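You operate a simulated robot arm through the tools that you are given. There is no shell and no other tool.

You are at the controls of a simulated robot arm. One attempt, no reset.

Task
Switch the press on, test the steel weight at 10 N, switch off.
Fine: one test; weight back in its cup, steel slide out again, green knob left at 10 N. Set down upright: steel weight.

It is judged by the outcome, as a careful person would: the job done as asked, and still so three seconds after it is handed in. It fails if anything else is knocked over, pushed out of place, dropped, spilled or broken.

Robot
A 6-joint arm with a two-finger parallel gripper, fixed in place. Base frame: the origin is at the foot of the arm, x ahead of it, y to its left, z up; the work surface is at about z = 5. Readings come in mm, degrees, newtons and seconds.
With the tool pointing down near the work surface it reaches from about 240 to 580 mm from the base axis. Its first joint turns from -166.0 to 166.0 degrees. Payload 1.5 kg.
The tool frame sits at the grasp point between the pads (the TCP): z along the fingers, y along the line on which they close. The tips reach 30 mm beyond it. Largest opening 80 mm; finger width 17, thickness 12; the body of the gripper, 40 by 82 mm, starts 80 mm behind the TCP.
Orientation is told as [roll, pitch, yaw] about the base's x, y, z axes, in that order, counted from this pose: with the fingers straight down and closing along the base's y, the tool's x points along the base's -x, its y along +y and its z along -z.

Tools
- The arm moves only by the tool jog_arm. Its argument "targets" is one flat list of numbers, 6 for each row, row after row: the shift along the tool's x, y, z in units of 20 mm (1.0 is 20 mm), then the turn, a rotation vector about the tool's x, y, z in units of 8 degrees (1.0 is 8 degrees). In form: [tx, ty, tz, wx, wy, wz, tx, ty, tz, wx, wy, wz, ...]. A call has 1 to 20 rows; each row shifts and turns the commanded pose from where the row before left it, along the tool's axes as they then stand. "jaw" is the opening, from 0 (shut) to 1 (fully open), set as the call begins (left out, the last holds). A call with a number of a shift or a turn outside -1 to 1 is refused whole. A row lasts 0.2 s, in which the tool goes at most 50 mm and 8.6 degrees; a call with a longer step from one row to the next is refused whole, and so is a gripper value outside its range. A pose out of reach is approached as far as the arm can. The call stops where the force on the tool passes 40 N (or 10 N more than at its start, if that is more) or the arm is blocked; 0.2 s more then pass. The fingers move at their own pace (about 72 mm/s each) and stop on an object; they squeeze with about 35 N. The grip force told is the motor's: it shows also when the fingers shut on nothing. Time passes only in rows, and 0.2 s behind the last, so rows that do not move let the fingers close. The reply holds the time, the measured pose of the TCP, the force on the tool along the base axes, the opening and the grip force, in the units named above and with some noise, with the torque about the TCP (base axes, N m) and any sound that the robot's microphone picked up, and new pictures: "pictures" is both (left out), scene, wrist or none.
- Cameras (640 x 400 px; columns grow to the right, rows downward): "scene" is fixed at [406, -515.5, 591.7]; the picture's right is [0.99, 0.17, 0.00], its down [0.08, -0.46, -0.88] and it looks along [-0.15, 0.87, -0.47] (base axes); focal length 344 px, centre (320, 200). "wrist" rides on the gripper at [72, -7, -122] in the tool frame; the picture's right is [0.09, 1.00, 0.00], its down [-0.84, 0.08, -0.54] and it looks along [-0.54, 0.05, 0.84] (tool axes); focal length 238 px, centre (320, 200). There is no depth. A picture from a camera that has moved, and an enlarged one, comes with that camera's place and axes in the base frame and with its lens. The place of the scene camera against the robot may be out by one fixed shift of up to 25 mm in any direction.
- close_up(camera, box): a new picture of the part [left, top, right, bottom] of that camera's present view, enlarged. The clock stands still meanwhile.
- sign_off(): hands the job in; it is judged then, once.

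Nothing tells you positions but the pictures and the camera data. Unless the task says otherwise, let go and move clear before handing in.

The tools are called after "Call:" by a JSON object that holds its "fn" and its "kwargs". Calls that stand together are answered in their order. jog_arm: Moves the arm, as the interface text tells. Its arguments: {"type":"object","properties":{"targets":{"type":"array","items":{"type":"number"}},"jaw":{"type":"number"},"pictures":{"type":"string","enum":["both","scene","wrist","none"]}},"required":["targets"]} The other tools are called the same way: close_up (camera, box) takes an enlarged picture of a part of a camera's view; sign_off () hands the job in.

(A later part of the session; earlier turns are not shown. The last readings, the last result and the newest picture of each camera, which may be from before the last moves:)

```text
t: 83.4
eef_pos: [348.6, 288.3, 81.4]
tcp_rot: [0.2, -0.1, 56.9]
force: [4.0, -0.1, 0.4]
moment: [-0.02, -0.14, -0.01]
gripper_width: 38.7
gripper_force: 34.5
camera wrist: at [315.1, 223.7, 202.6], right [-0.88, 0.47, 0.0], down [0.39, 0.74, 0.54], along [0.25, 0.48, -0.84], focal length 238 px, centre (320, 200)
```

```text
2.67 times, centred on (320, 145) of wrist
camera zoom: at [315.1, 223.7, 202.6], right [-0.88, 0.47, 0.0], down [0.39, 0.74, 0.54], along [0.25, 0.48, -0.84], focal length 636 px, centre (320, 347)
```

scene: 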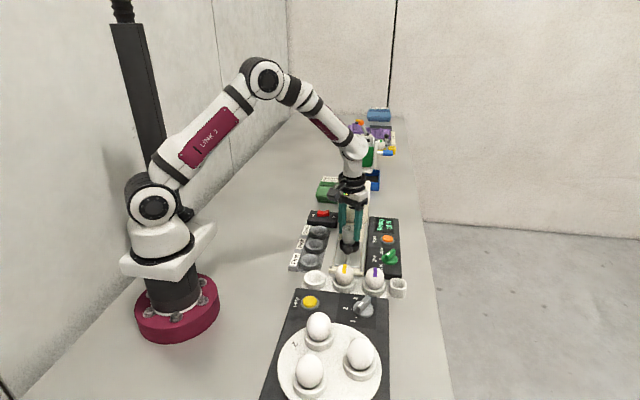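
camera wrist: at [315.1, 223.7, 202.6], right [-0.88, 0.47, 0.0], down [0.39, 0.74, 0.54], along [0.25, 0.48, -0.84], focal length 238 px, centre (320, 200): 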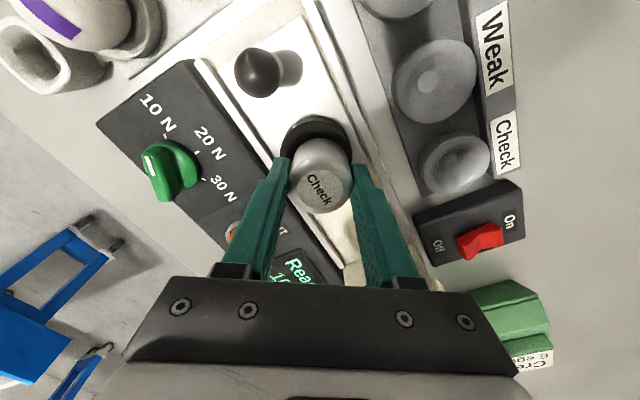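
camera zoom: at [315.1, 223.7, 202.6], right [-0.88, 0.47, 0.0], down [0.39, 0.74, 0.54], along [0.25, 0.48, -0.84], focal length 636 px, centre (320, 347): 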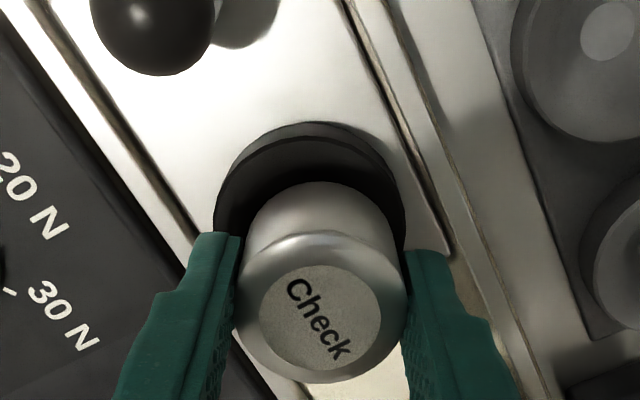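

The grip is at full diameter (upright), but the cup centre is about 3 mm toward +x. I'll lift slightly, shift over, and lower it to reseat centrally.

Call:
{"fn": "jog_arm", "kwargs": {"targets": [0, 0, -0.15, 0, 0, 0, 0, 0, -0.15, 0, 0, 0, 0, -0.13, 0, 0, 0, 0, 0, 0, 0.1, 0, 0, 0, 0, 0, 0.1, 0, 0, 0, 0, 0, 0, 0, 0, 0]}}

Call:
{"fn": "close_up", "kwargs": {"camera": "scene", "box": [325, 205, 375, 255]}}

Call:
{"fn": "close_up", "kwargs": {"camera": "wrist", "box": [200, 70, 440, 220]}}

```text
t: 84.8
eef_pos: [350.1, 285.5, 83.8]
tcp_rot: [0.1, 0.0, 56.8]
force: [-0.2, 0.2, -2.4]
moment: [0.0, 0.0, -0.02]
gripper_width: 38.8
gripper_force: 35.0
camera wrist: at [317.3, 222.0, 204.3], right [-0.88, 0.47, 0.0], down [0.39, 0.74, 0.54], along [0.25, 0.48, -0.84], focal length 238 px, centre (320, 200)
```

scene: 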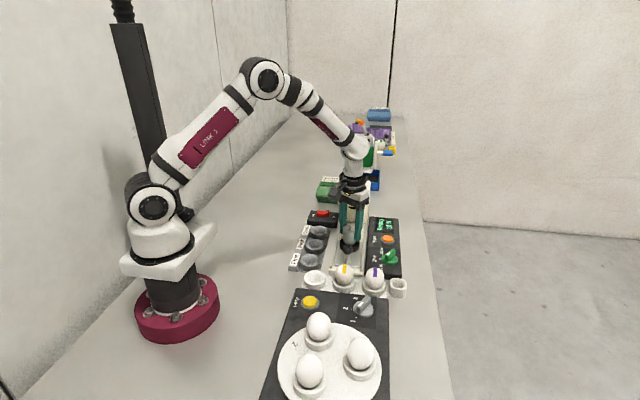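
wrist: 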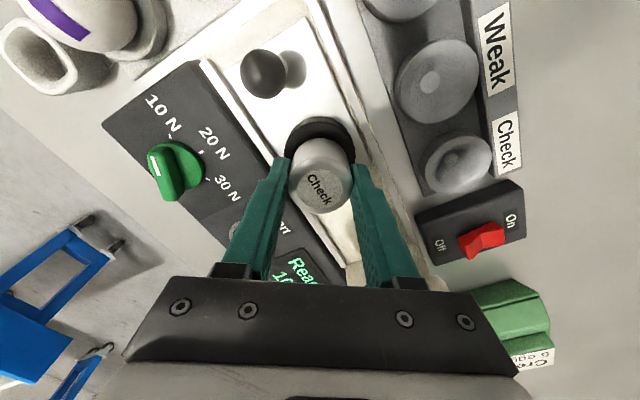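

```text
8.00 times, centred on (350, 230) of scene
camera zoom: at [406.0, -515.5, 591.7], right [0.99, 0.17, 0.0], down [0.08, -0.46, -0.88], along [-0.15, 0.87, -0.47], focal length 2749 px, centre (80, -40)
```

zoom: 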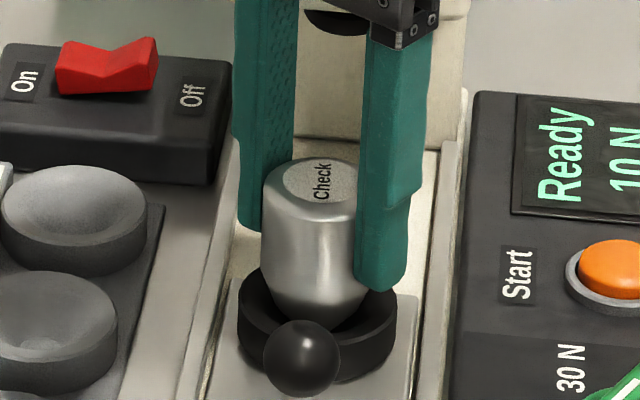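

```text
2.67 times, centred on (320, 145) of wrist
camera zoom: at [317.3, 222.0, 204.3], right [-0.88, 0.47, 0.0], down [0.39, 0.74, 0.54], along [0.25, 0.48, -0.84], focal length 636 px, centre (320, 347)
```

zoom: 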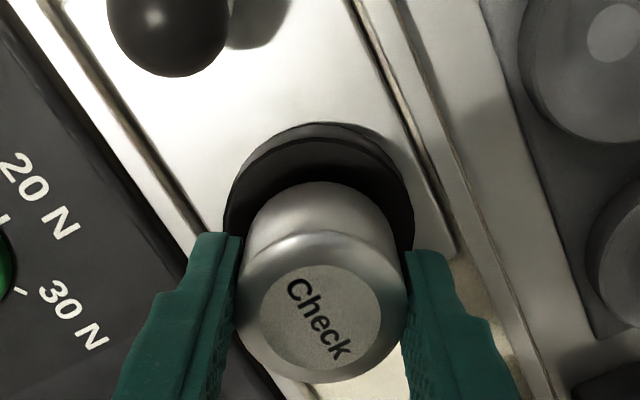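

Weight and cup are now aligned in both views. Lowering the last couple of millimetres.

Call:
{"fn": "jog_arm", "kwargs": {"targets": [0, 0, 0.05, 0, 0, 0, 0, 0, 0.05, 0, 0, 0, 0, 0, 0.05, 0, 0, 0, 0, 0, 0, 0, 0, 0], "pictures": "none"}}

```text
t: 85.8
eef_pos: [350.1, 285.9, 80.3]
tcp_rot: [0.1, 0.0, 56.9]
force: [-0.7, -0.5, 0.3]
moment: [0.04, 0.04, -0.01]
gripper_width: 38.9
gripper_force: 35.4
```

Call:
{"fn": "jog_arm", "kwargs": {"targets": [0, 0, 0.04, 0, 0, 0, 0, 0, 0.04, 0, 0, 0, 0, 0, 0, 0, 0, 0], "pictures": "none"}}

```text
t: 86.6
eef_pos: [350.5, 287.4, 78.7]
tcp_rot: [0.1, -0.1, 57.0]
force: [-1.5, 0.7, 9.8]
moment: [-0.04, 0.08, 0.02]
gripper_width: 38.3
gripper_force: 34.9
```

Contact now at 10 N, at the same seat height as the first placement. Releasing and checking.

Call:
{"fn": "jog_arm", "kwargs": {"targets": [0, 0, 0, 0, 0, 0, 0, 0, 0, 0, 0, 0], "jaw": 0.75, "pictures": "none"}}

Call:
{"fn": "jog_arm", "kwargs": {"targets": [0, 0, -0.3, 0, 0, 0, 0, 0, -0.8, 0, 0, 0, 0, 0, -0.9, 0, 0, 0, 0, 0, -1, 0, 0, 0, 0, 0, -1, 0, 0, 0, 0, 0, -1, 0, 0, 0, 0, 0, 0, 0, 0, 0]}}

Call:
{"fn": "close_up", "kwargs": {"camera": "scene", "box": [325, 205, 375, 255]}}

Call:
{"fn": "close_up", "kwargs": {"camera": "wrist", "box": [200, 70, 440, 220]}}

```text
t: 87.2
eef_pos: [349.8, 285.5, 78.5]
tcp_rot: [0.1, 0.0, 56.8]
force: [0.7, 0.1, -0.4]
moment: [0.0, -0.01, -0.02]
gripper_width: 60.0
gripper_force: 0.1
```

```text
t: 88.8
eef_pos: [351.1, 286.4, 178.7]
tcp_rot: [0.0, 0.0, 56.9]
force: [-1.0, 0.4, 1.1]
moment: [0.0, 0.0, -0.05]
gripper_width: 59.9
gripper_force: 0.2
camera wrist: at [318.2, 222.1, 299.8], right [-0.88, 0.47, 0.0], down [0.39, 0.74, 0.54], along [0.25, 0.48, -0.84], focal length 238 px, centre (320, 200)
```

scene: 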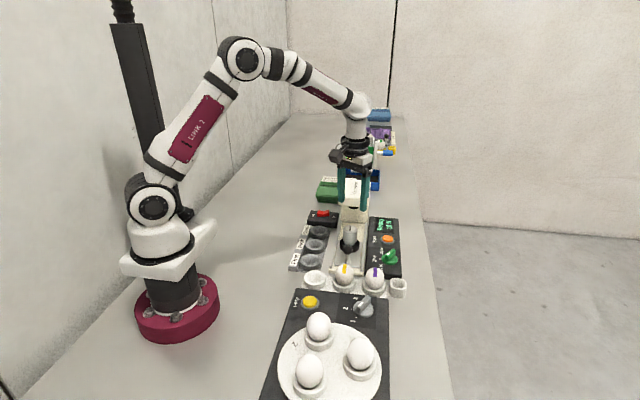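
wrist: 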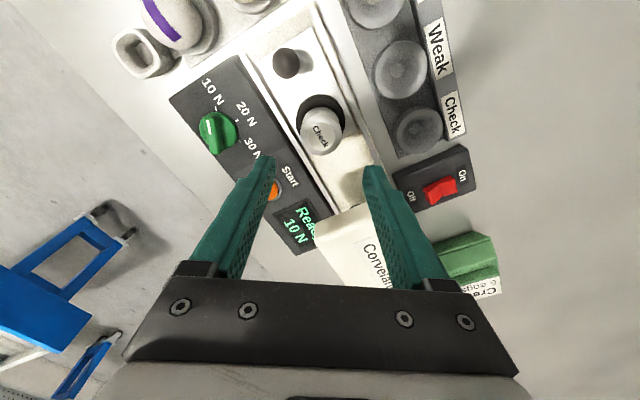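

```text
8.00 times, centred on (350, 230) of scene
camera zoom: at [406.0, -515.5, 591.7], right [0.99, 0.17, 0.0], down [0.08, -0.46, -0.88], along [-0.15, 0.87, -0.47], focal length 2749 px, centre (80, -40)
```

zoom: 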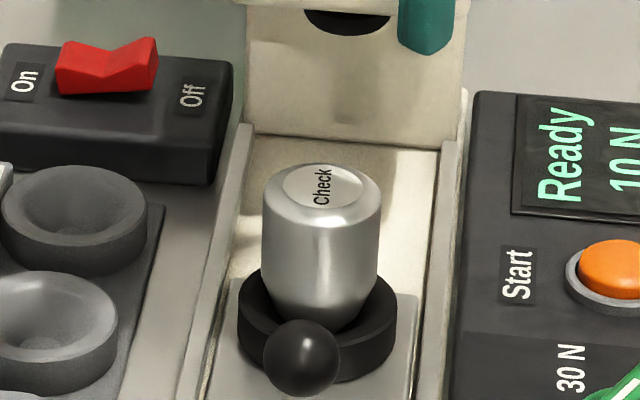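

```text
2.67 times, centred on (320, 145) of wrist
camera zoom: at [318.2, 222.1, 299.8], right [-0.88, 0.47, 0.0], down [0.39, 0.74, 0.54], along [0.25, 0.48, -0.84], focal length 636 px, centre (320, 347)
```

zoom: 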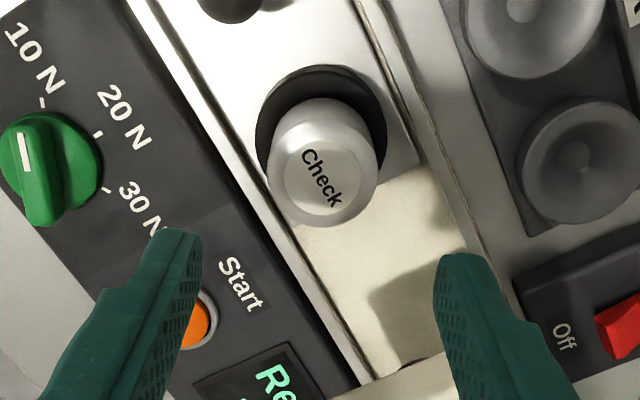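

The weight stands upright in the slide cup. This time I'll push the slide in with closed fingers behind the ball, which can't slip past it toward the weight; moving there now.

Call:
{"fn": "jog_arm", "kwargs": {"targets": [0, 0, 0, 0, 0, -0.825, 0, 0, 0, 0, 0, -0.825, 0, 0, 0, 0, 0, -0.825, 0, 0, 0, 0, 0, -0.825, 0, 0, 0, 0, 0, -0.825, 0.96, 0, 0, 0, 0, 0, 0.96, 0, 0, 0, 0, 0, 0.96, 0, 0, 0, 0, 0, 0.96, 0, 0, 0, 0, 0, 0.96, 0, 0, 0, 0, 0, 0, 0, 0, 0, 0, 0], "jaw": 0}}

Call:
{"fn": "close_up", "kwargs": {"camera": "wrist", "box": [220, 20, 420, 270]}}

```text
t: 91.2
eef_pos: [350.9, 189.6, 178.9]
tcp_rot: [0.1, -0.2, 89.9]
force: [0.2, -0.2, 0.1]
moment: [-0.03, 0.01, -0.03]
gripper_width: 0.0
gripper_force: 21.2
camera wrist: at [357.7, 117.5, 299.9], right [-1.0, -0.09, 0.0], down [-0.07, 0.84, 0.54], along [-0.05, 0.54, -0.84], focal length 238 px, centre (320, 200)
```

scene: 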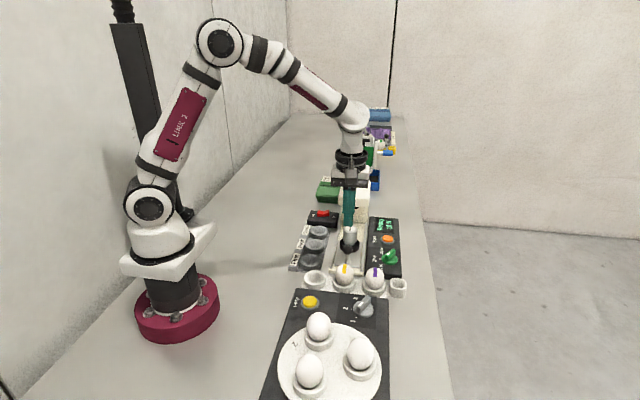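
wrist: 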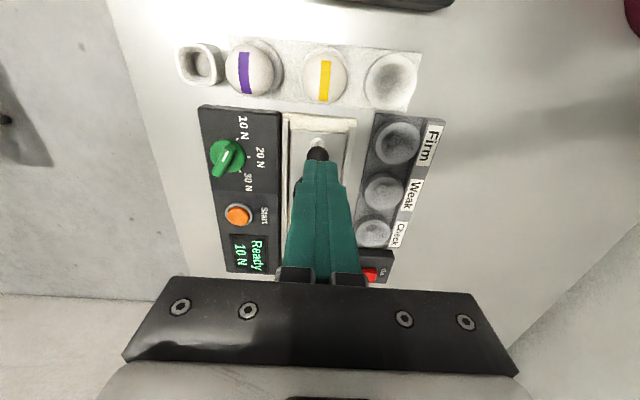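

```text
1.60 times, centred on (320, 145) of wrist
camera zoom: at [357.7, 117.5, 299.9], right [-1.0, -0.09, 0.0], down [-0.07, 0.84, 0.54], along [-0.05, 0.54, -0.84], focal length 381 px, centre (320, 288)
```

zoom: 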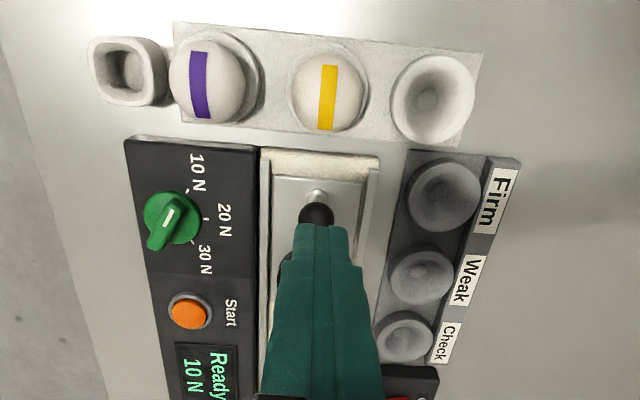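

The gap between the egg (to y ≈ 163) and the ball (from y ≈ 206) is wide enough. Descending behind the ball.

Call:
{"fn": "jog_arm", "kwargs": {"targets": [0, 0, 0.95, 0, 0, 0, 0, 0, 0.95, 0, 0, 0, 0, 0, 0.95, 0, 0, 0, 0, 0, 0.95, 0, 0, 0, 0, 0, 0.95, 0, 0, 0, 0, 0, 0.8, 0, 0, 0, 0, 0, 0, 0, 0, 0]}}

Call:
{"fn": "close_up", "kwargs": {"camera": "scene", "box": [310, 195, 390, 285]}}

```text
t: 92.8
eef_pos: [349.6, 190.2, 66.8]
tcp_rot: [0.2, -0.1, 89.8]
force: [0.1, -0.9, 0.2]
moment: [-0.04, 0.03, -0.01]
gripper_width: 0.0
gripper_force: 21.2
camera wrist: at [357.2, 118.1, 188.3], right [-1.0, -0.09, 0.0], down [-0.07, 0.84, 0.54], along [-0.05, 0.54, -0.84], focal length 238 px, centre (320, 200)
```

scene: 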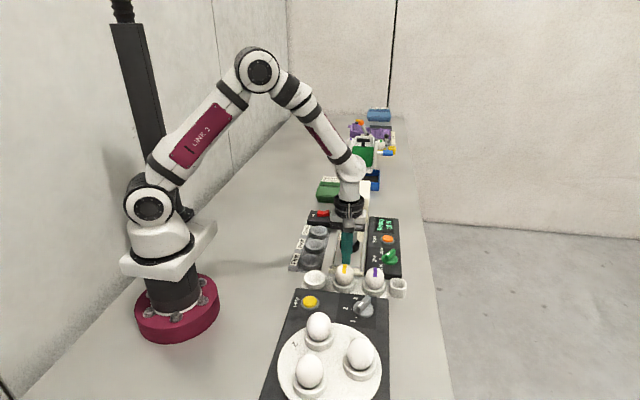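
wrist: 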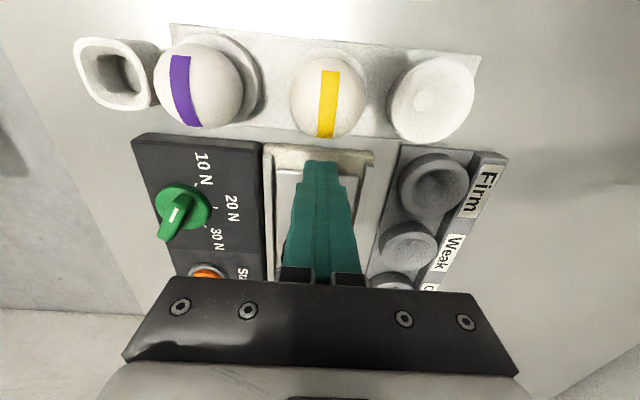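

```text
4.44 times, centred on (350, 240) of scene
camera zoom: at [406.0, -515.5, 591.7], right [0.99, 0.17, 0.0], down [0.08, -0.46, -0.88], along [-0.15, 0.87, -0.47], focal length 1527 px, centre (187, 22)
```

zoom: 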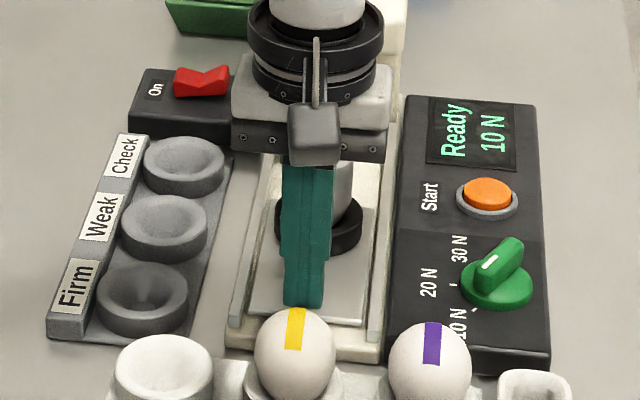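

The closed fingers are just behind the ball. Pushing slowly inward.

Call:
{"fn": "jog_arm", "kwargs": {"targets": [-0.1, 0, 0, 0, 0, 0, -0.1, 0, 0, 0, 0, 0, -0.1, 0, 0, 0, 0, 0, -0.08, 0, 0, 0, 0, 0, -0.06, 0, 0, 0, 0, 0, -0.06, 0, 0, 0, 0, 0, -0.08, 0, 0, 0, 0, 0, -0.1, 0, 0, 0, 0, 0, -0.12, 0, 0, 0, 0, 0, -0.15, 0, 0, 0, 0, 0, -0.15, 0, 0, 0, 0, 0, -0.15, 0, 0, 0, 0, 0, -0.15, 0, 0, 0, 0, 0, -0.15, 0, 0, 0, 0, 0, -0.15, 0, 0, 0, 0, 0, -0.12, 0, 0, 0, 0, 0, -0.1, 0, 0, 0, 0, 0, -0.05, 0, 0, 0, 0, 0, 0, 0, 0, 0, 0, 0]}}

Call:
{"fn": "close_up", "kwargs": {"camera": "scene", "box": [310, 185, 390, 275]}}

```text
t: 96.8
eef_pos: [349.5, 229.3, 67.8]
tcp_rot: [0.2, -0.2, 90.0]
force: [0.4, 0.3, -0.3]
moment: [0.02, 0.01, 0.01]
gripper_width: 0.0
gripper_force: 20.8
camera wrist: at [357.6, 157.5, 188.6], right [-1.0, -0.09, 0.0], down [-0.07, 0.84, 0.54], along [-0.05, 0.54, -0.84], focal length 238 px, centre (320, 200)
```

scene: 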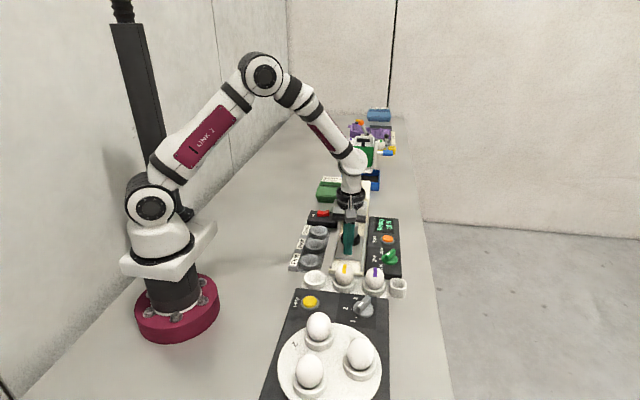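
wrist: 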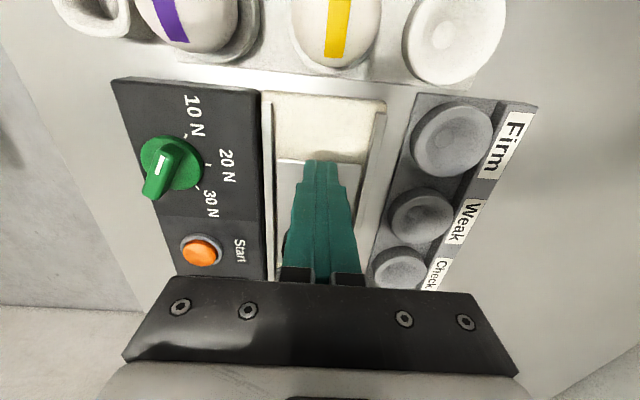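

```text
4.44 times, centred on (350, 230) of scene
camera zoom: at [406.0, -515.5, 591.7], right [0.99, 0.17, 0.0], down [0.08, -0.46, -0.88], along [-0.15, 0.87, -0.47], focal length 1527 px, centre (187, 67)
```

zoom: 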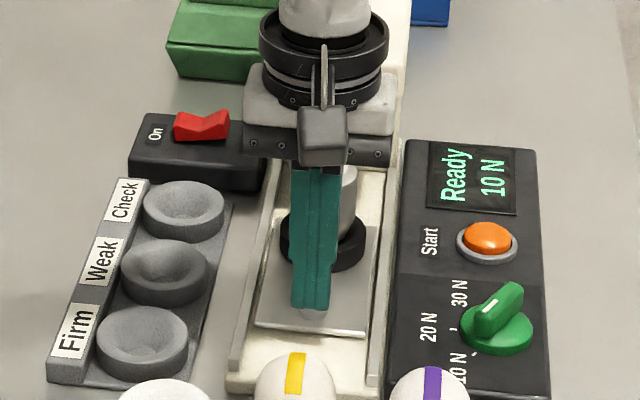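

The slide moves with the push and the weight rides along. Continuing.

Call:
{"fn": "jog_arm", "kwargs": {"targets": [-0.05, 0, 0, 0, 0, 0, -0.1, 0, 0, 0, 0, 0, -0.15, 0, 0, 0, 0, 0, -0.15, 0, 0, 0, 0, 0, -0.15, 0, 0, 0, 0, 0, -0.15, 0, 0, 0, 0, 0, -0.15, 0, 0, 0, 0, 0, -0.15, 0, 0, 0, 0, 0, -0.15, 0, 0, 0, 0, 0, -0.15, 0, 0, 0, 0, 0, -0.15, 0, 0, 0, 0, 0, -0.15, 0, 0, 0, 0, 0, -0.15, 0, 0, 0, 0, 0, -0.15, 0, 0, 0, 0, 0, -0.15, 0, 0, 0, 0, 0, -0.12, 0, 0, 0, 0, 0, -0.1, 0, 0, 0, 0, 0, -0.05, 0, 0, 0, 0, 0, 0, 0, 0, 0, 0, 0]}}

Call:
{"fn": "close_up", "kwargs": {"camera": "scene", "box": [310, 175, 390, 265]}}

```text
t: 100.8
eef_pos: [349.7, 278.1, 68.3]
tcp_rot: [0.1, -0.1, 89.9]
force: [-0.8, 0.2, -0.2]
moment: [0.02, -0.04, 0.02]
gripper_width: 0.1
gripper_force: 21.2
camera wrist: at [357.8, 205.4, 188.7], right [-1.0, -0.09, 0.0], down [-0.07, 0.84, 0.54], along [-0.05, 0.54, -0.84], focal length 238 px, centre (320, 200)
```

scene: 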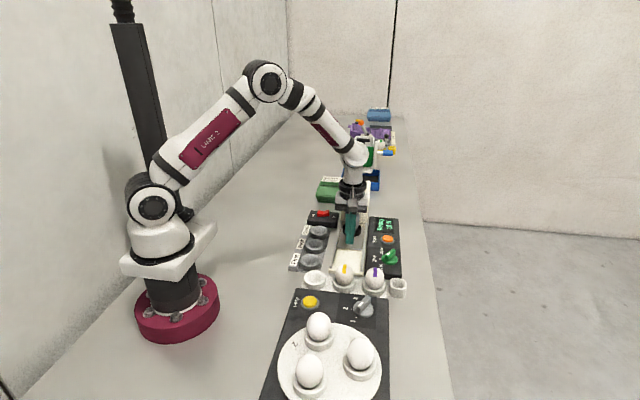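
wrist: 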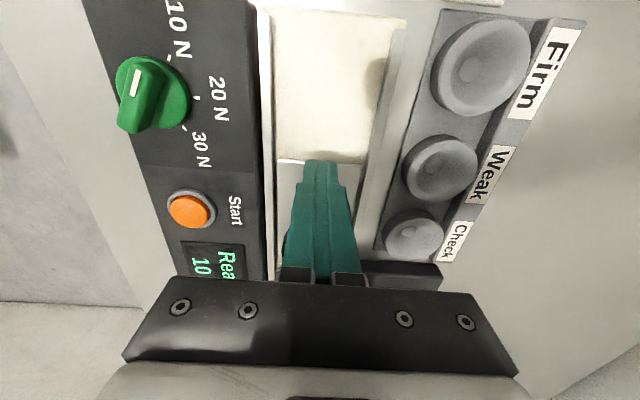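

```text
4.44 times, centred on (350, 220) of scene
camera zoom: at [406.0, -515.5, 591.7], right [0.99, 0.17, 0.0], down [0.08, -0.46, -0.88], along [-0.15, 0.87, -0.47], focal length 1527 px, centre (187, 111)
```

zoom: 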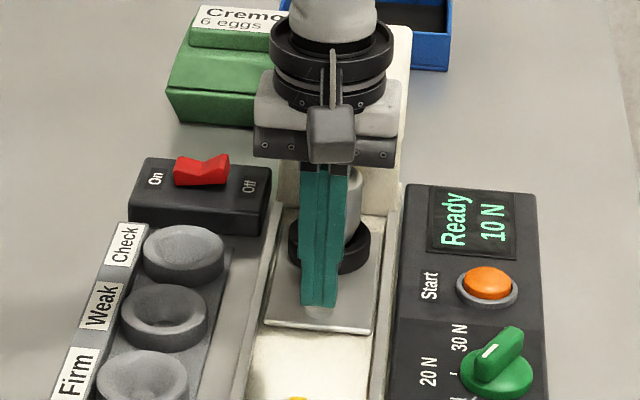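

Ball is near y ≈ 299. Approaching the end stop in small steps.

Call:
{"fn": "jog_arm", "kwargs": {"targets": [-0.08, 0, 0, 0, 0, 0, -0.08, 0, 0, 0, 0, 0, -0.08, 0, 0, 0, 0, 0, -0.08, 0, 0, 0, 0, 0, -0.08, 0, 0, 0, 0, 0, -0.06, 0, 0, 0, 0, 0, 0, 0, 0, 0, 0, 0], "pictures": "none"}}

Call:
{"fn": "jog_arm", "kwargs": {"targets": [-0.05, 0, 0, 0, 0, 0, -0.05, 0, 0, 0, 0, 0, -0.05, 0, 0, 0, 0, 0, -0.05, 0, 0, 0, 0, 0, 0, 0, 0, 0, 0, 0]}}

Call:
{"fn": "close_up", "kwargs": {"camera": "scene", "box": [310, 175, 390, 265]}}

```text
t: 102.4
eef_pos: [350.2, 286.4, 68.3]
tcp_rot: [0.0, -0.1, 89.9]
force: [0.0, -0.7, 0.0]
moment: [-0.02, 0.02, 0.02]
gripper_width: 0.0
gripper_force: 21.4
```

```text
t: 103.6
eef_pos: [350.6, 289.5, 67.7]
tcp_rot: [0.1, 0.0, 89.8]
force: [2.4, -26.7, 7.8]
moment: [-0.17, 0.06, 0.02]
gripper_width: 0.0
gripper_force: 21.5
camera wrist: at [357.9, 217.3, 188.7], right [-1.0, -0.09, 0.0], down [-0.07, 0.84, 0.54], along [-0.05, 0.54, -0.84], focal length 238 px, centre (320, 200)
```

scene: 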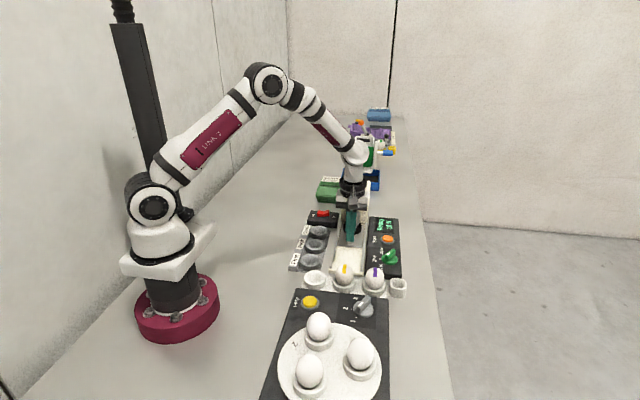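
wrist: 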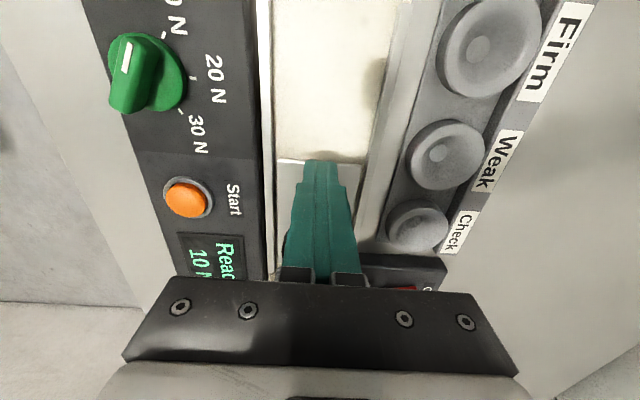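

```text
4.44 times, centred on (350, 220) of scene
camera zoom: at [406.0, -515.5, 591.7], right [0.99, 0.17, 0.0], down [0.08, -0.46, -0.88], along [-0.15, 0.87, -0.47], focal length 1527 px, centre (187, 111)
```

zoom: 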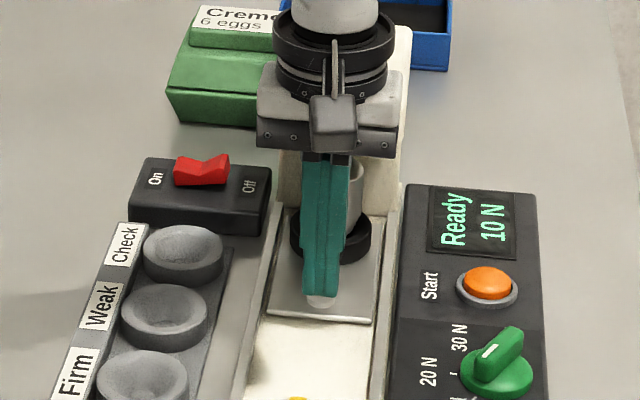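

The end stop is reached (27 N resistance). I'll back away from the ball, rise, and check the weight under the press head.

Call:
{"fn": "jog_arm", "kwargs": {"targets": [0.1, 0, 0, 0, 0, 0, 0.3, 0, 0, 0, 0, 0, 0.5, 0, 0, 0, 0, 0, 0.5, 0, 0, 0, 0, 0, 0, 0, -0.8, 0, 0, 0, 0, 0, -1, 0, 0, 0, 0, 0, -1, 0, 0, 0, 0, 0, -1, 0, 0, 0, 0, 0, -1, 0, 0, 0, 0, 0, -1, 0, 0, 0, 0, 0, 0, 0, 0, 0]}}

Call:
{"fn": "close_up", "kwargs": {"camera": "scene", "box": [325, 185, 375, 245]}}

```text
t: 106.0
eef_pos: [350.2, 261.6, 184.3]
tcp_rot: [0.0, -0.1, 89.8]
force: [-0.3, 0.1, 0.8]
moment: [-0.01, -0.01, -0.05]
gripper_width: 0.0
gripper_force: 21.3
camera wrist: at [357.7, 189.8, 305.2], right [-1.0, -0.09, 0.0], down [-0.07, 0.84, 0.54], along [-0.05, 0.54, -0.84], focal length 238 px, centre (320, 200)
```

scene: 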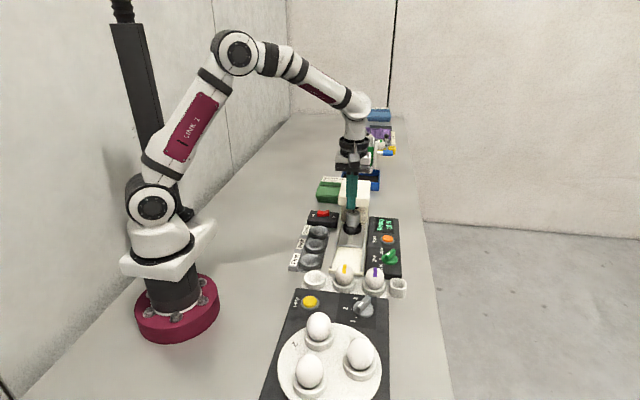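
wrist: 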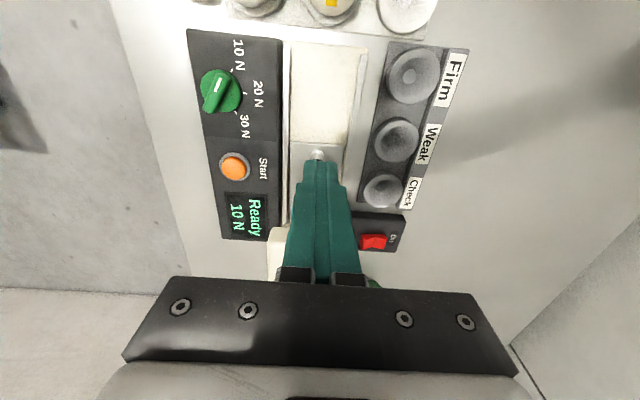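

```text
6.67 times, centred on (350, 215) of scene
camera zoom: at [406.0, -515.5, 591.7], right [0.99, 0.17, 0.0], down [0.08, -0.46, -0.88], along [-0.15, 0.87, -0.47], focal length 2291 px, centre (120, 100)
```

zoom: 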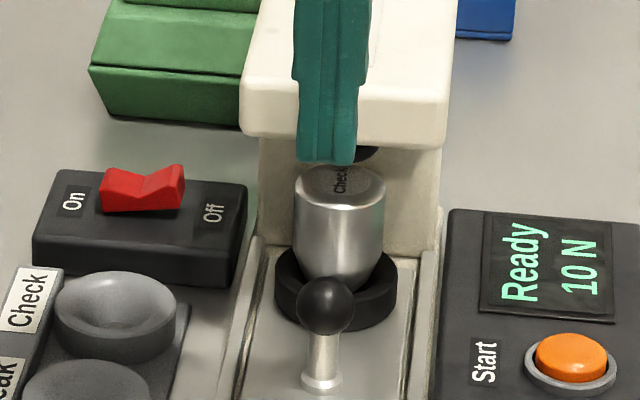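

The weight stands upright under the head with the slide fully in. Next I go above the Start button at about (454.5, 331).

Call:
{"fn": "jog_arm", "kwargs": {"targets": [-0.575, -0.869, 0, 0, 0, 0, -0.575, -0.869, 0, 0, 0, 0, -0.575, -0.869, 0, 0, 0, 0, -0.575, -0.869, 0, 0, 0, 0, -0.575, -0.869, 0, 0, 0, 0, -0.575, -0.869, 0, 0, 0, 0, 0, 0, 0.9, 0, 0, 0, 0, 0, 0.9, 0, 0, 0, 0, 0, 0.9, 0, 0, 0, 0, 0, 0.9, 0, 0, 0, 0, 0, 0.9, 0, 0, 0, 0, 0, 0, 0, 0, 0]}}

Call:
{"fn": "close_up", "kwargs": {"camera": "scene", "box": [360, 200, 420, 270]}}

Call:
{"fn": "close_up", "kwargs": {"camera": "wrist", "box": [240, 100, 400, 200]}}

```text
t: 108.6
eef_pos: [453.8, 332.3, 93.0]
tcp_rot: [0.1, -0.2, 89.9]
force: [-0.4, 0.0, -0.7]
moment: [-0.02, 0.04, -0.02]
gripper_width: 0.0
gripper_force: 21.8
camera wrist: at [461.9, 259.5, 215.0], right [-1.0, -0.09, 0.0], down [-0.07, 0.84, 0.54], along [-0.05, 0.54, -0.84], focal length 238 px, centre (320, 200)
```

scene: 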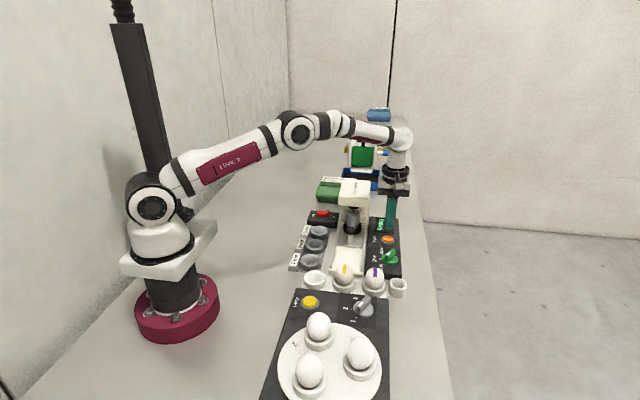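
wrist: 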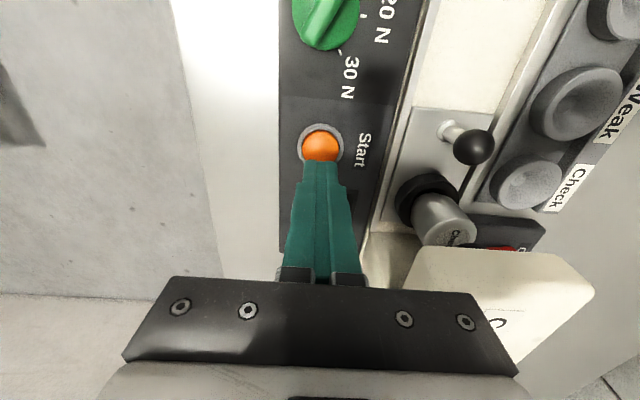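

```text
5.71 times, centred on (390, 235) of scene
camera zoom: at [406.0, -515.5, 591.7], right [0.99, 0.17, 0.0], down [0.08, -0.46, -0.88], along [-0.15, 0.87, -0.47], focal length 1963 px, centre (-80, 0)
```

zoom: 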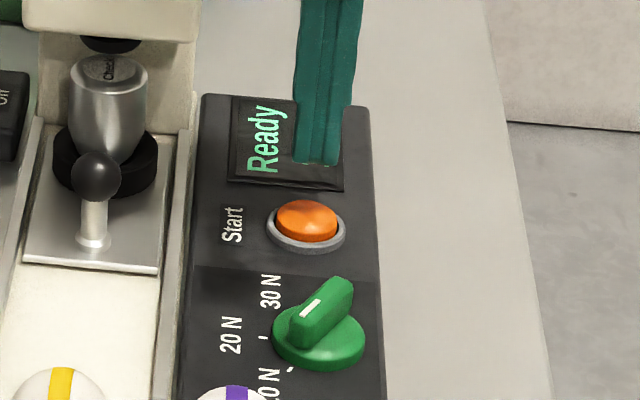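

```text
4.00 times, centred on (320, 150) of wrist
camera zoom: at [461.9, 259.5, 215.0], right [-1.0, -0.09, 0.0], down [-0.07, 0.84, 0.54], along [-0.05, 0.54, -0.84], focal length 953 px, centre (320, 400)
```

zoom: 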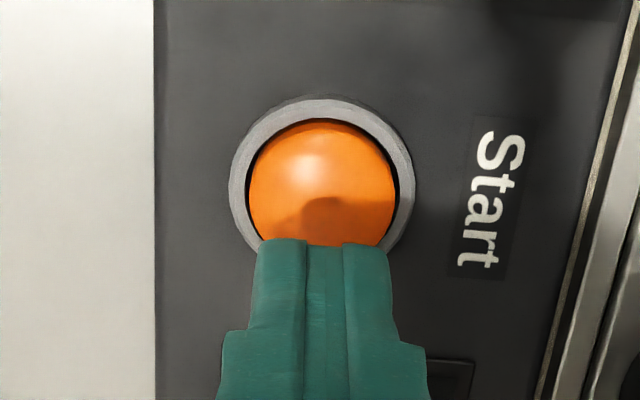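

The button is at about (455, 329). I'll shift 2 mm, come close, and then press once in small steps.

Call:
{"fn": "jog_arm", "kwargs": {"targets": [0.1, 0, 0.7, 0, 0, 0, 0, 0, 0.6, 0, 0, 0, 0, 0, 0, 0, 0, 0]}}

Call:
{"fn": "close_up", "kwargs": {"camera": "scene", "box": [360, 200, 420, 270]}}

```text
t: 109.4
eef_pos: [454.5, 329.3, 67.9]
tcp_rot: [0.1, -0.1, 89.8]
force: [-1.3, 0.2, -0.2]
moment: [-0.01, -0.02, -0.03]
gripper_width: 0.0
gripper_force: 20.8
camera wrist: at [461.7, 257.6, 188.7], right [-1.0, -0.09, 0.0], down [-0.07, 0.84, 0.54], along [-0.05, 0.54, -0.84], focal length 238 px, centre (320, 200)
```

scene: 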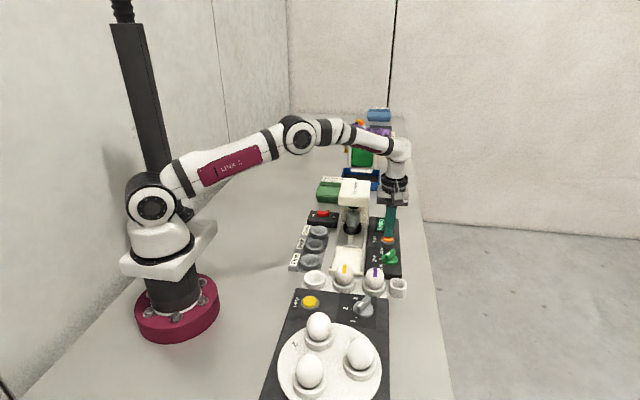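
wrist: 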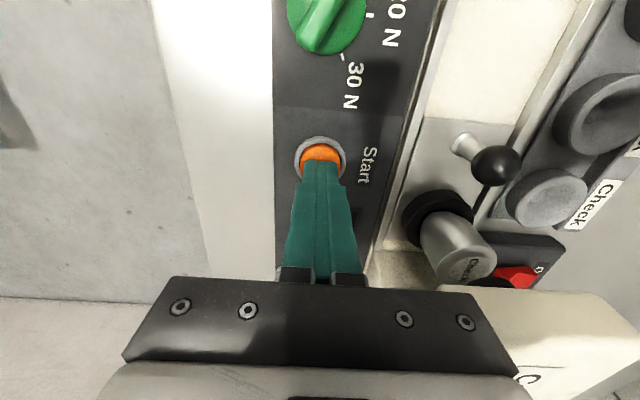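

```text
5.71 times, centred on (390, 235) of scene
camera zoom: at [406.0, -515.5, 591.7], right [0.99, 0.17, 0.0], down [0.08, -0.46, -0.88], along [-0.15, 0.87, -0.47], focal length 1963 px, centre (-80, 0)
```

zoom: 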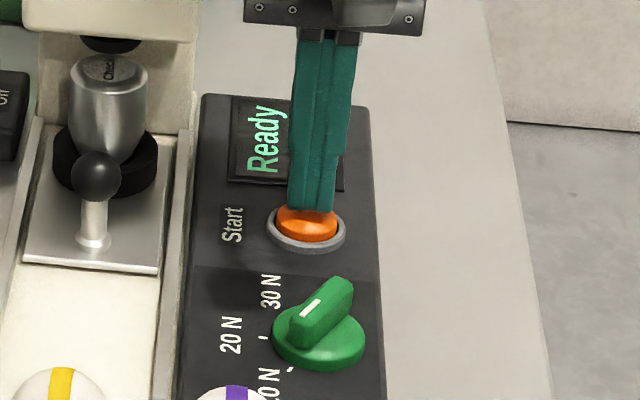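

Pressing Start in 1 mm steps.

Call:
{"fn": "jog_arm", "kwargs": {"targets": [0.08, 0, 0.1, 0, 0, 0, 0, 0, 0.1, 0, 0, 0, 0, 0, 0.07, 0, 0, 0, 0, 0, 0.07, 0, 0, 0, 0, 0, 0.07, 0, 0, 0, 0, 0, 0.07, 0, 0, 0]}}

Call:
{"fn": "close_up", "kwargs": {"camera": "scene", "box": [330, 190, 420, 270]}}

```text
t: 110.8
eef_pos: [454.0, 328.3, 57.6]
tcp_rot: [0.1, -0.1, 90.0]
force: [-1.6, 2.1, 4.8]
moment: [0.02, -0.01, 0.02]
gripper_width: 0.0
gripper_force: 21.5
heard: click
camera wrist: at [462.3, 255.6, 179.5], right [-1.0, -0.09, 0.0], down [-0.08, 0.84, 0.54], along [-0.05, 0.54, -0.84], focal length 238 px, centre (320, 200)
```

scene: 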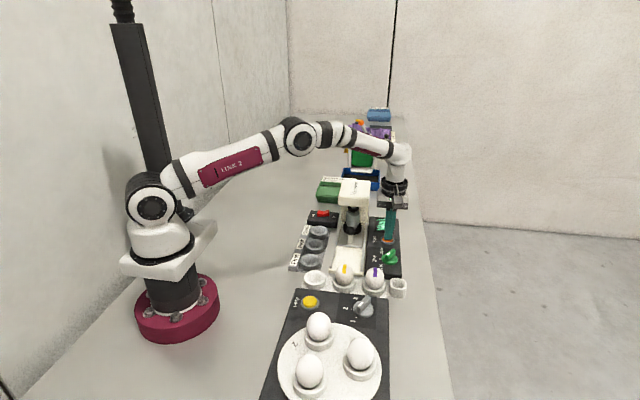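
wrist: 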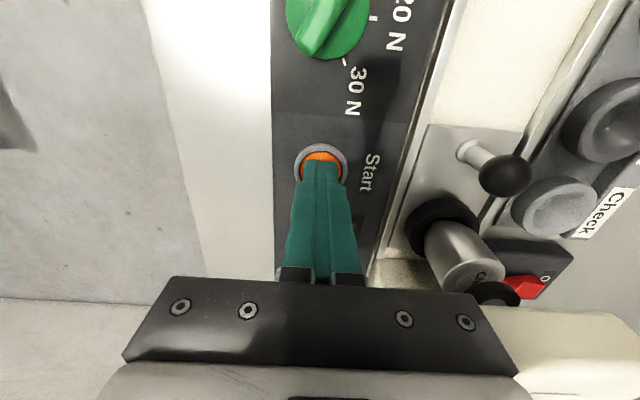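

```text
5.00 times, centred on (375, 230) of scene
camera zoom: at [406.0, -515.5, 591.7], right [0.99, 0.17, 0.0], down [0.08, -0.46, -0.88], along [-0.15, 0.87, -0.47], focal length 1718 px, centre (45, 50)
```

zoom: 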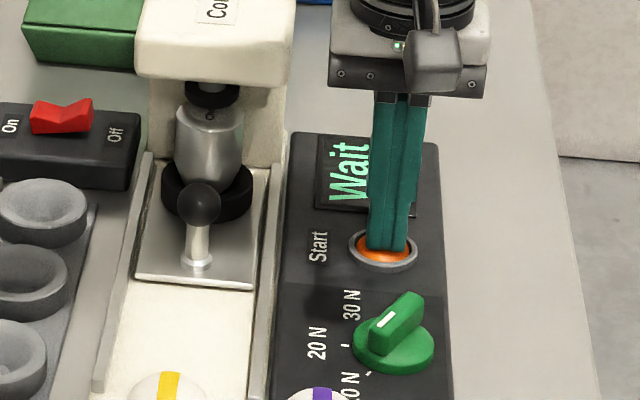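

A click, and the display says "Wait": the ram is coming down. I'll release the button, rise, and wait for it to finish.

Call:
{"fn": "jog_arm", "kwargs": {"targets": [0, 0, -0.5, 0, 0, 0, 0, 0, -1, 0, 0, 0, 0, 0, -1, 0, 0, 0, 0, 0, -1, 0, 0, 0, 0, 0, -1, 0, 0, 0, 0, 0, -1, 0, 0, 0, 0, 0, 0, 0, 0, 0, 0, 0, 0, 0, 0, 0, 0, 0, 0, 0, 0, 0]}}

Call:
{"fn": "close_up", "kwargs": {"camera": "scene", "box": [330, 190, 420, 270]}}

```text
t: 112.8
eef_pos: [453.0, 326.6, 167.9]
tcp_rot: [0.2, -0.1, 89.9]
force: [-0.3, 0.2, -0.9]
moment: [-0.01, 0.02, 0.01]
gripper_width: 0.2
gripper_force: 21.2
camera wrist: at [462.0, 255.3, 289.2], right [-1.0, -0.09, 0.0], down [-0.07, 0.84, 0.54], along [-0.05, 0.54, -0.84], focal length 238 px, centre (320, 200)
```

scene: 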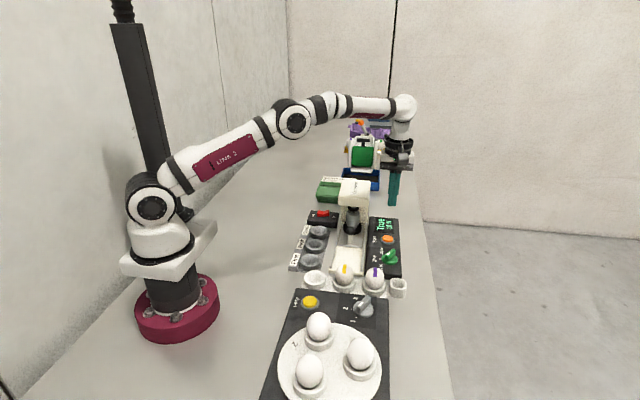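
wrist: 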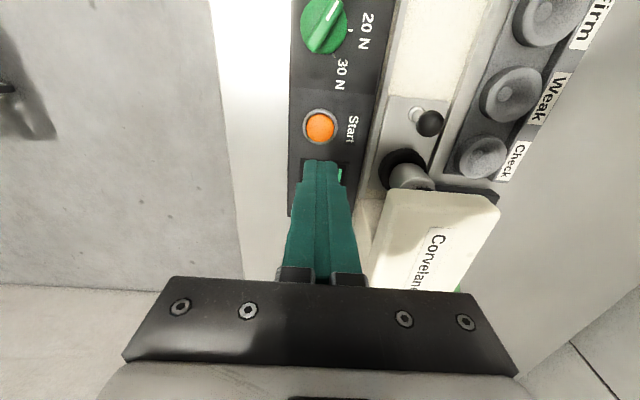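

```text
5.00 times, centred on (375, 230) of scene
camera zoom: at [406.0, -515.5, 591.7], right [0.99, 0.17, 0.0], down [0.08, -0.46, -0.88], along [-0.15, 0.87, -0.47], focal length 1718 px, centre (45, 50)
```

zoom: 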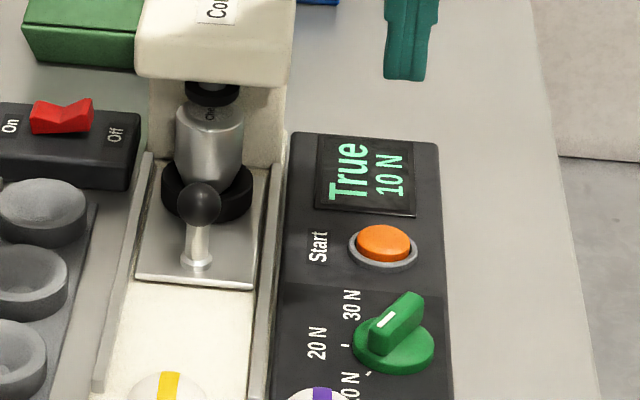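

The test is done: the display shows "True 10 N". I'll move over the ball handle at about (350, 310) to draw the slide out.

Call:
{"fn": "jog_arm", "kwargs": {"targets": [0.145, 0.868, 0, 0, 0, 0, 0.145, 0.868, 0, 0, 0, 0, 0.145, 0.868, 0, 0, 0, 0, 0.145, 0.868, 0, 0, 0, 0, 0.145, 0.868, 0, 0, 0, 0, 0.145, 0.868, 0, 0, 0, 0, 0, 0, 0, 0, 0, 0, 0, 0, 0, 0, 0, 0], "jaw": 0.6}}

Call:
{"fn": "close_up", "kwargs": {"camera": "wrist", "box": [220, 80, 420, 280]}}

Call:
{"fn": "close_up", "kwargs": {"camera": "scene", "box": [325, 185, 405, 255]}}

```text
t: 114.6
eef_pos: [350.1, 310.0, 167.7]
tcp_rot: [0.1, -0.1, 89.8]
force: [0.6, 0.7, -0.7]
moment: [0.01, -0.01, 0.0]
gripper_width: 48.0
gripper_force: 0.1
camera wrist: at [357.2, 237.7, 289.2], right [-1.0, -0.09, 0.0], down [-0.07, 0.84, 0.54], along [-0.05, 0.54, -0.84], focal length 238 px, centre (320, 200)
```

scene: 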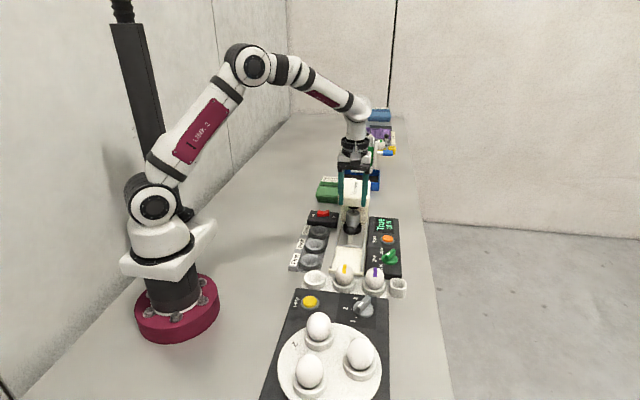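
wrist: 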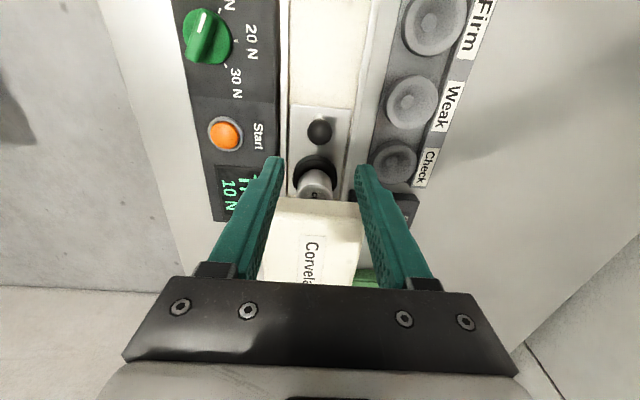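

```text
2.00 times, centred on (320, 180) of wrist
camera zoom: at [357.2, 237.7, 289.2], right [-1.0, -0.09, 0.0], down [-0.07, 0.84, 0.54], along [-0.05, 0.54, -0.84], focal length 477 px, centre (320, 240)
```

zoom: 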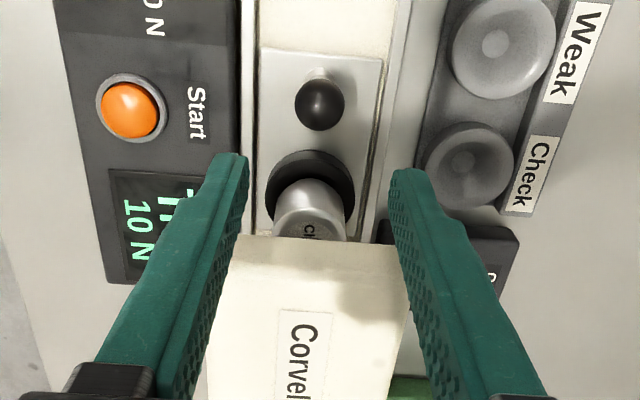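

```text
5.71 times, centred on (365, 220) of scene
camera zoom: at [406.0, -515.5, 591.7], right [0.99, 0.17, 0.0], down [0.08, -0.46, -0.88], along [-0.15, 0.87, -0.47], focal length 1963 px, centre (63, 86)
```

zoom: 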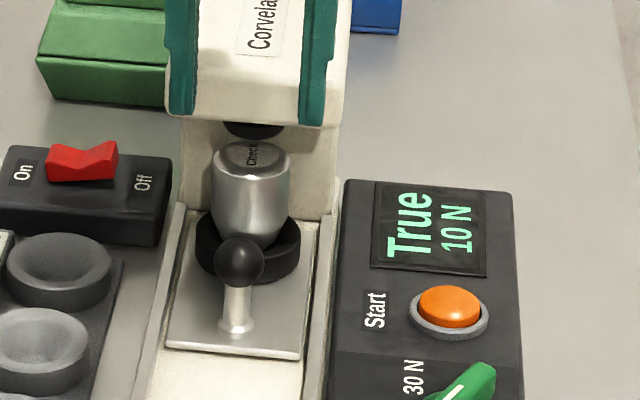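

The ram has retracted and the weight is upright. I'll lower onto the ball and grip it.

Call:
{"fn": "jog_arm", "kwargs": {"targets": [0.05, 0, 0.9, 0, 0, 0, 0, 0, 0.9, 0, 0, 0, 0, 0, 0.9, 0, 0, 0, 0, 0, 0.9, 0, 0, 0, 0, 0, 0.9, 0, 0, 0, 0, 0, 0.55, 0, 0, 0, 0, 0, 0, 0, 0, 0]}}

Call:
{"fn": "jog_arm", "kwargs": {"targets": [0, 0, 0, 0, 0, 0, 0, 0, 0, 0, 0, 0, 0, 0, 0, 0, 0, 0], "jaw": 0}}

Call:
{"fn": "close_up", "kwargs": {"camera": "scene", "box": [325, 185, 405, 255]}}

```text
t: 116.2
eef_pos: [349.8, 308.5, 67.1]
tcp_rot: [0.1, -0.1, 89.8]
force: [-1.2, 0.0, 0.0]
moment: [0.01, 0.04, 0.02]
gripper_width: 48.0
gripper_force: 0.0
camera wrist: at [357.1, 237.3, 187.6], right [-1.0, -0.09, 0.0], down [-0.07, 0.84, 0.54], along [-0.05, 0.54, -0.84], focal length 238 px, centre (320, 200)
```

scene: 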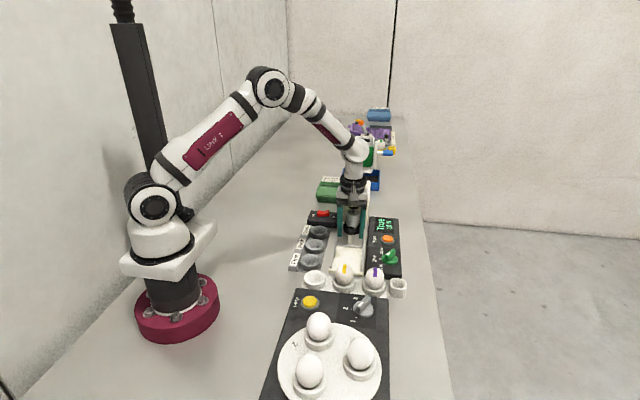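
wrist: 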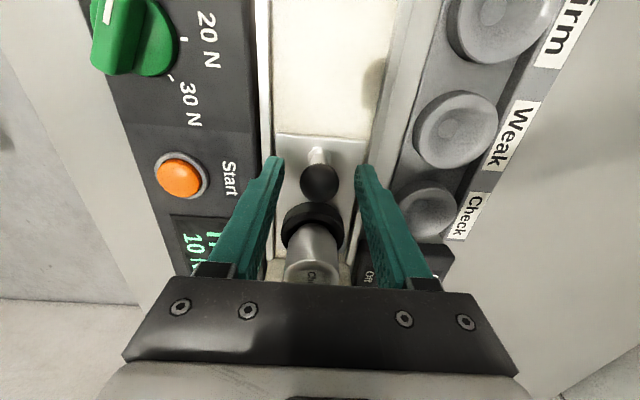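

```text
t: 117.0
eef_pos: [349.7, 309.1, 66.6]
tcp_rot: [0.0, -0.1, 89.9]
force: [7.9, 0.2, -6.1]
moment: [0.18, -0.1, 0.05]
gripper_width: 22.9
gripper_force: 35.4
camera wrist: at [357.4, 237.2, 187.7], right [-1.0, -0.09, 0.0], down [-0.08, 0.84, 0.54], along [-0.05, 0.54, -0.84], focal length 238 px, centre (320, 200)
```

scene: 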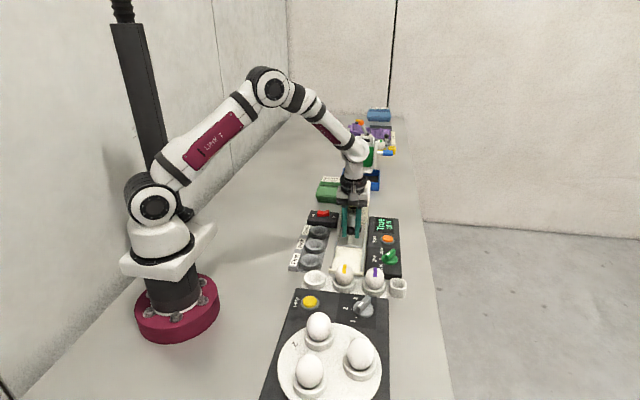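
wrist: 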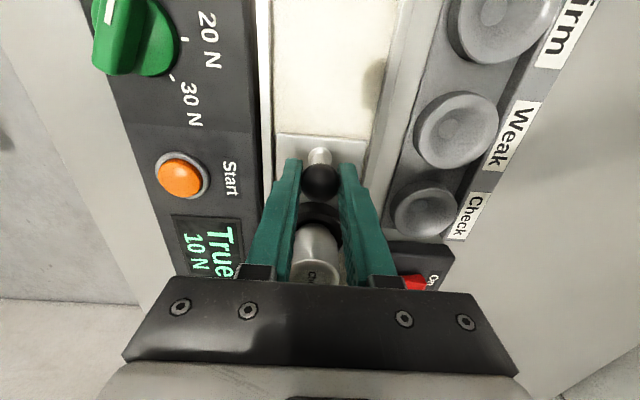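

```text
5.71 times, centred on (365, 220) of scene
camera zoom: at [406.0, -515.5, 591.7], right [0.99, 0.17, 0.0], down [0.08, -0.46, -0.88], along [-0.15, 0.87, -0.47], focal length 1963 px, centre (63, 86)
```

zoom: 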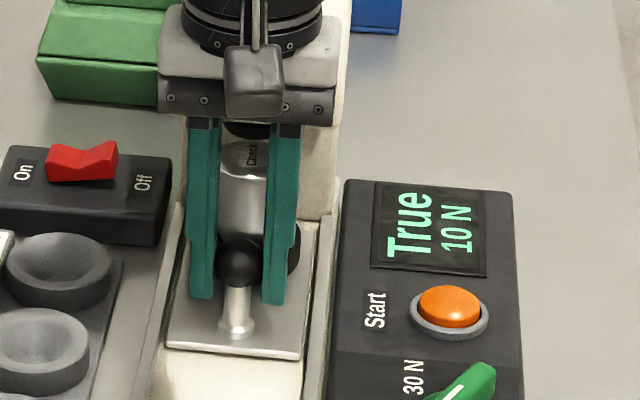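

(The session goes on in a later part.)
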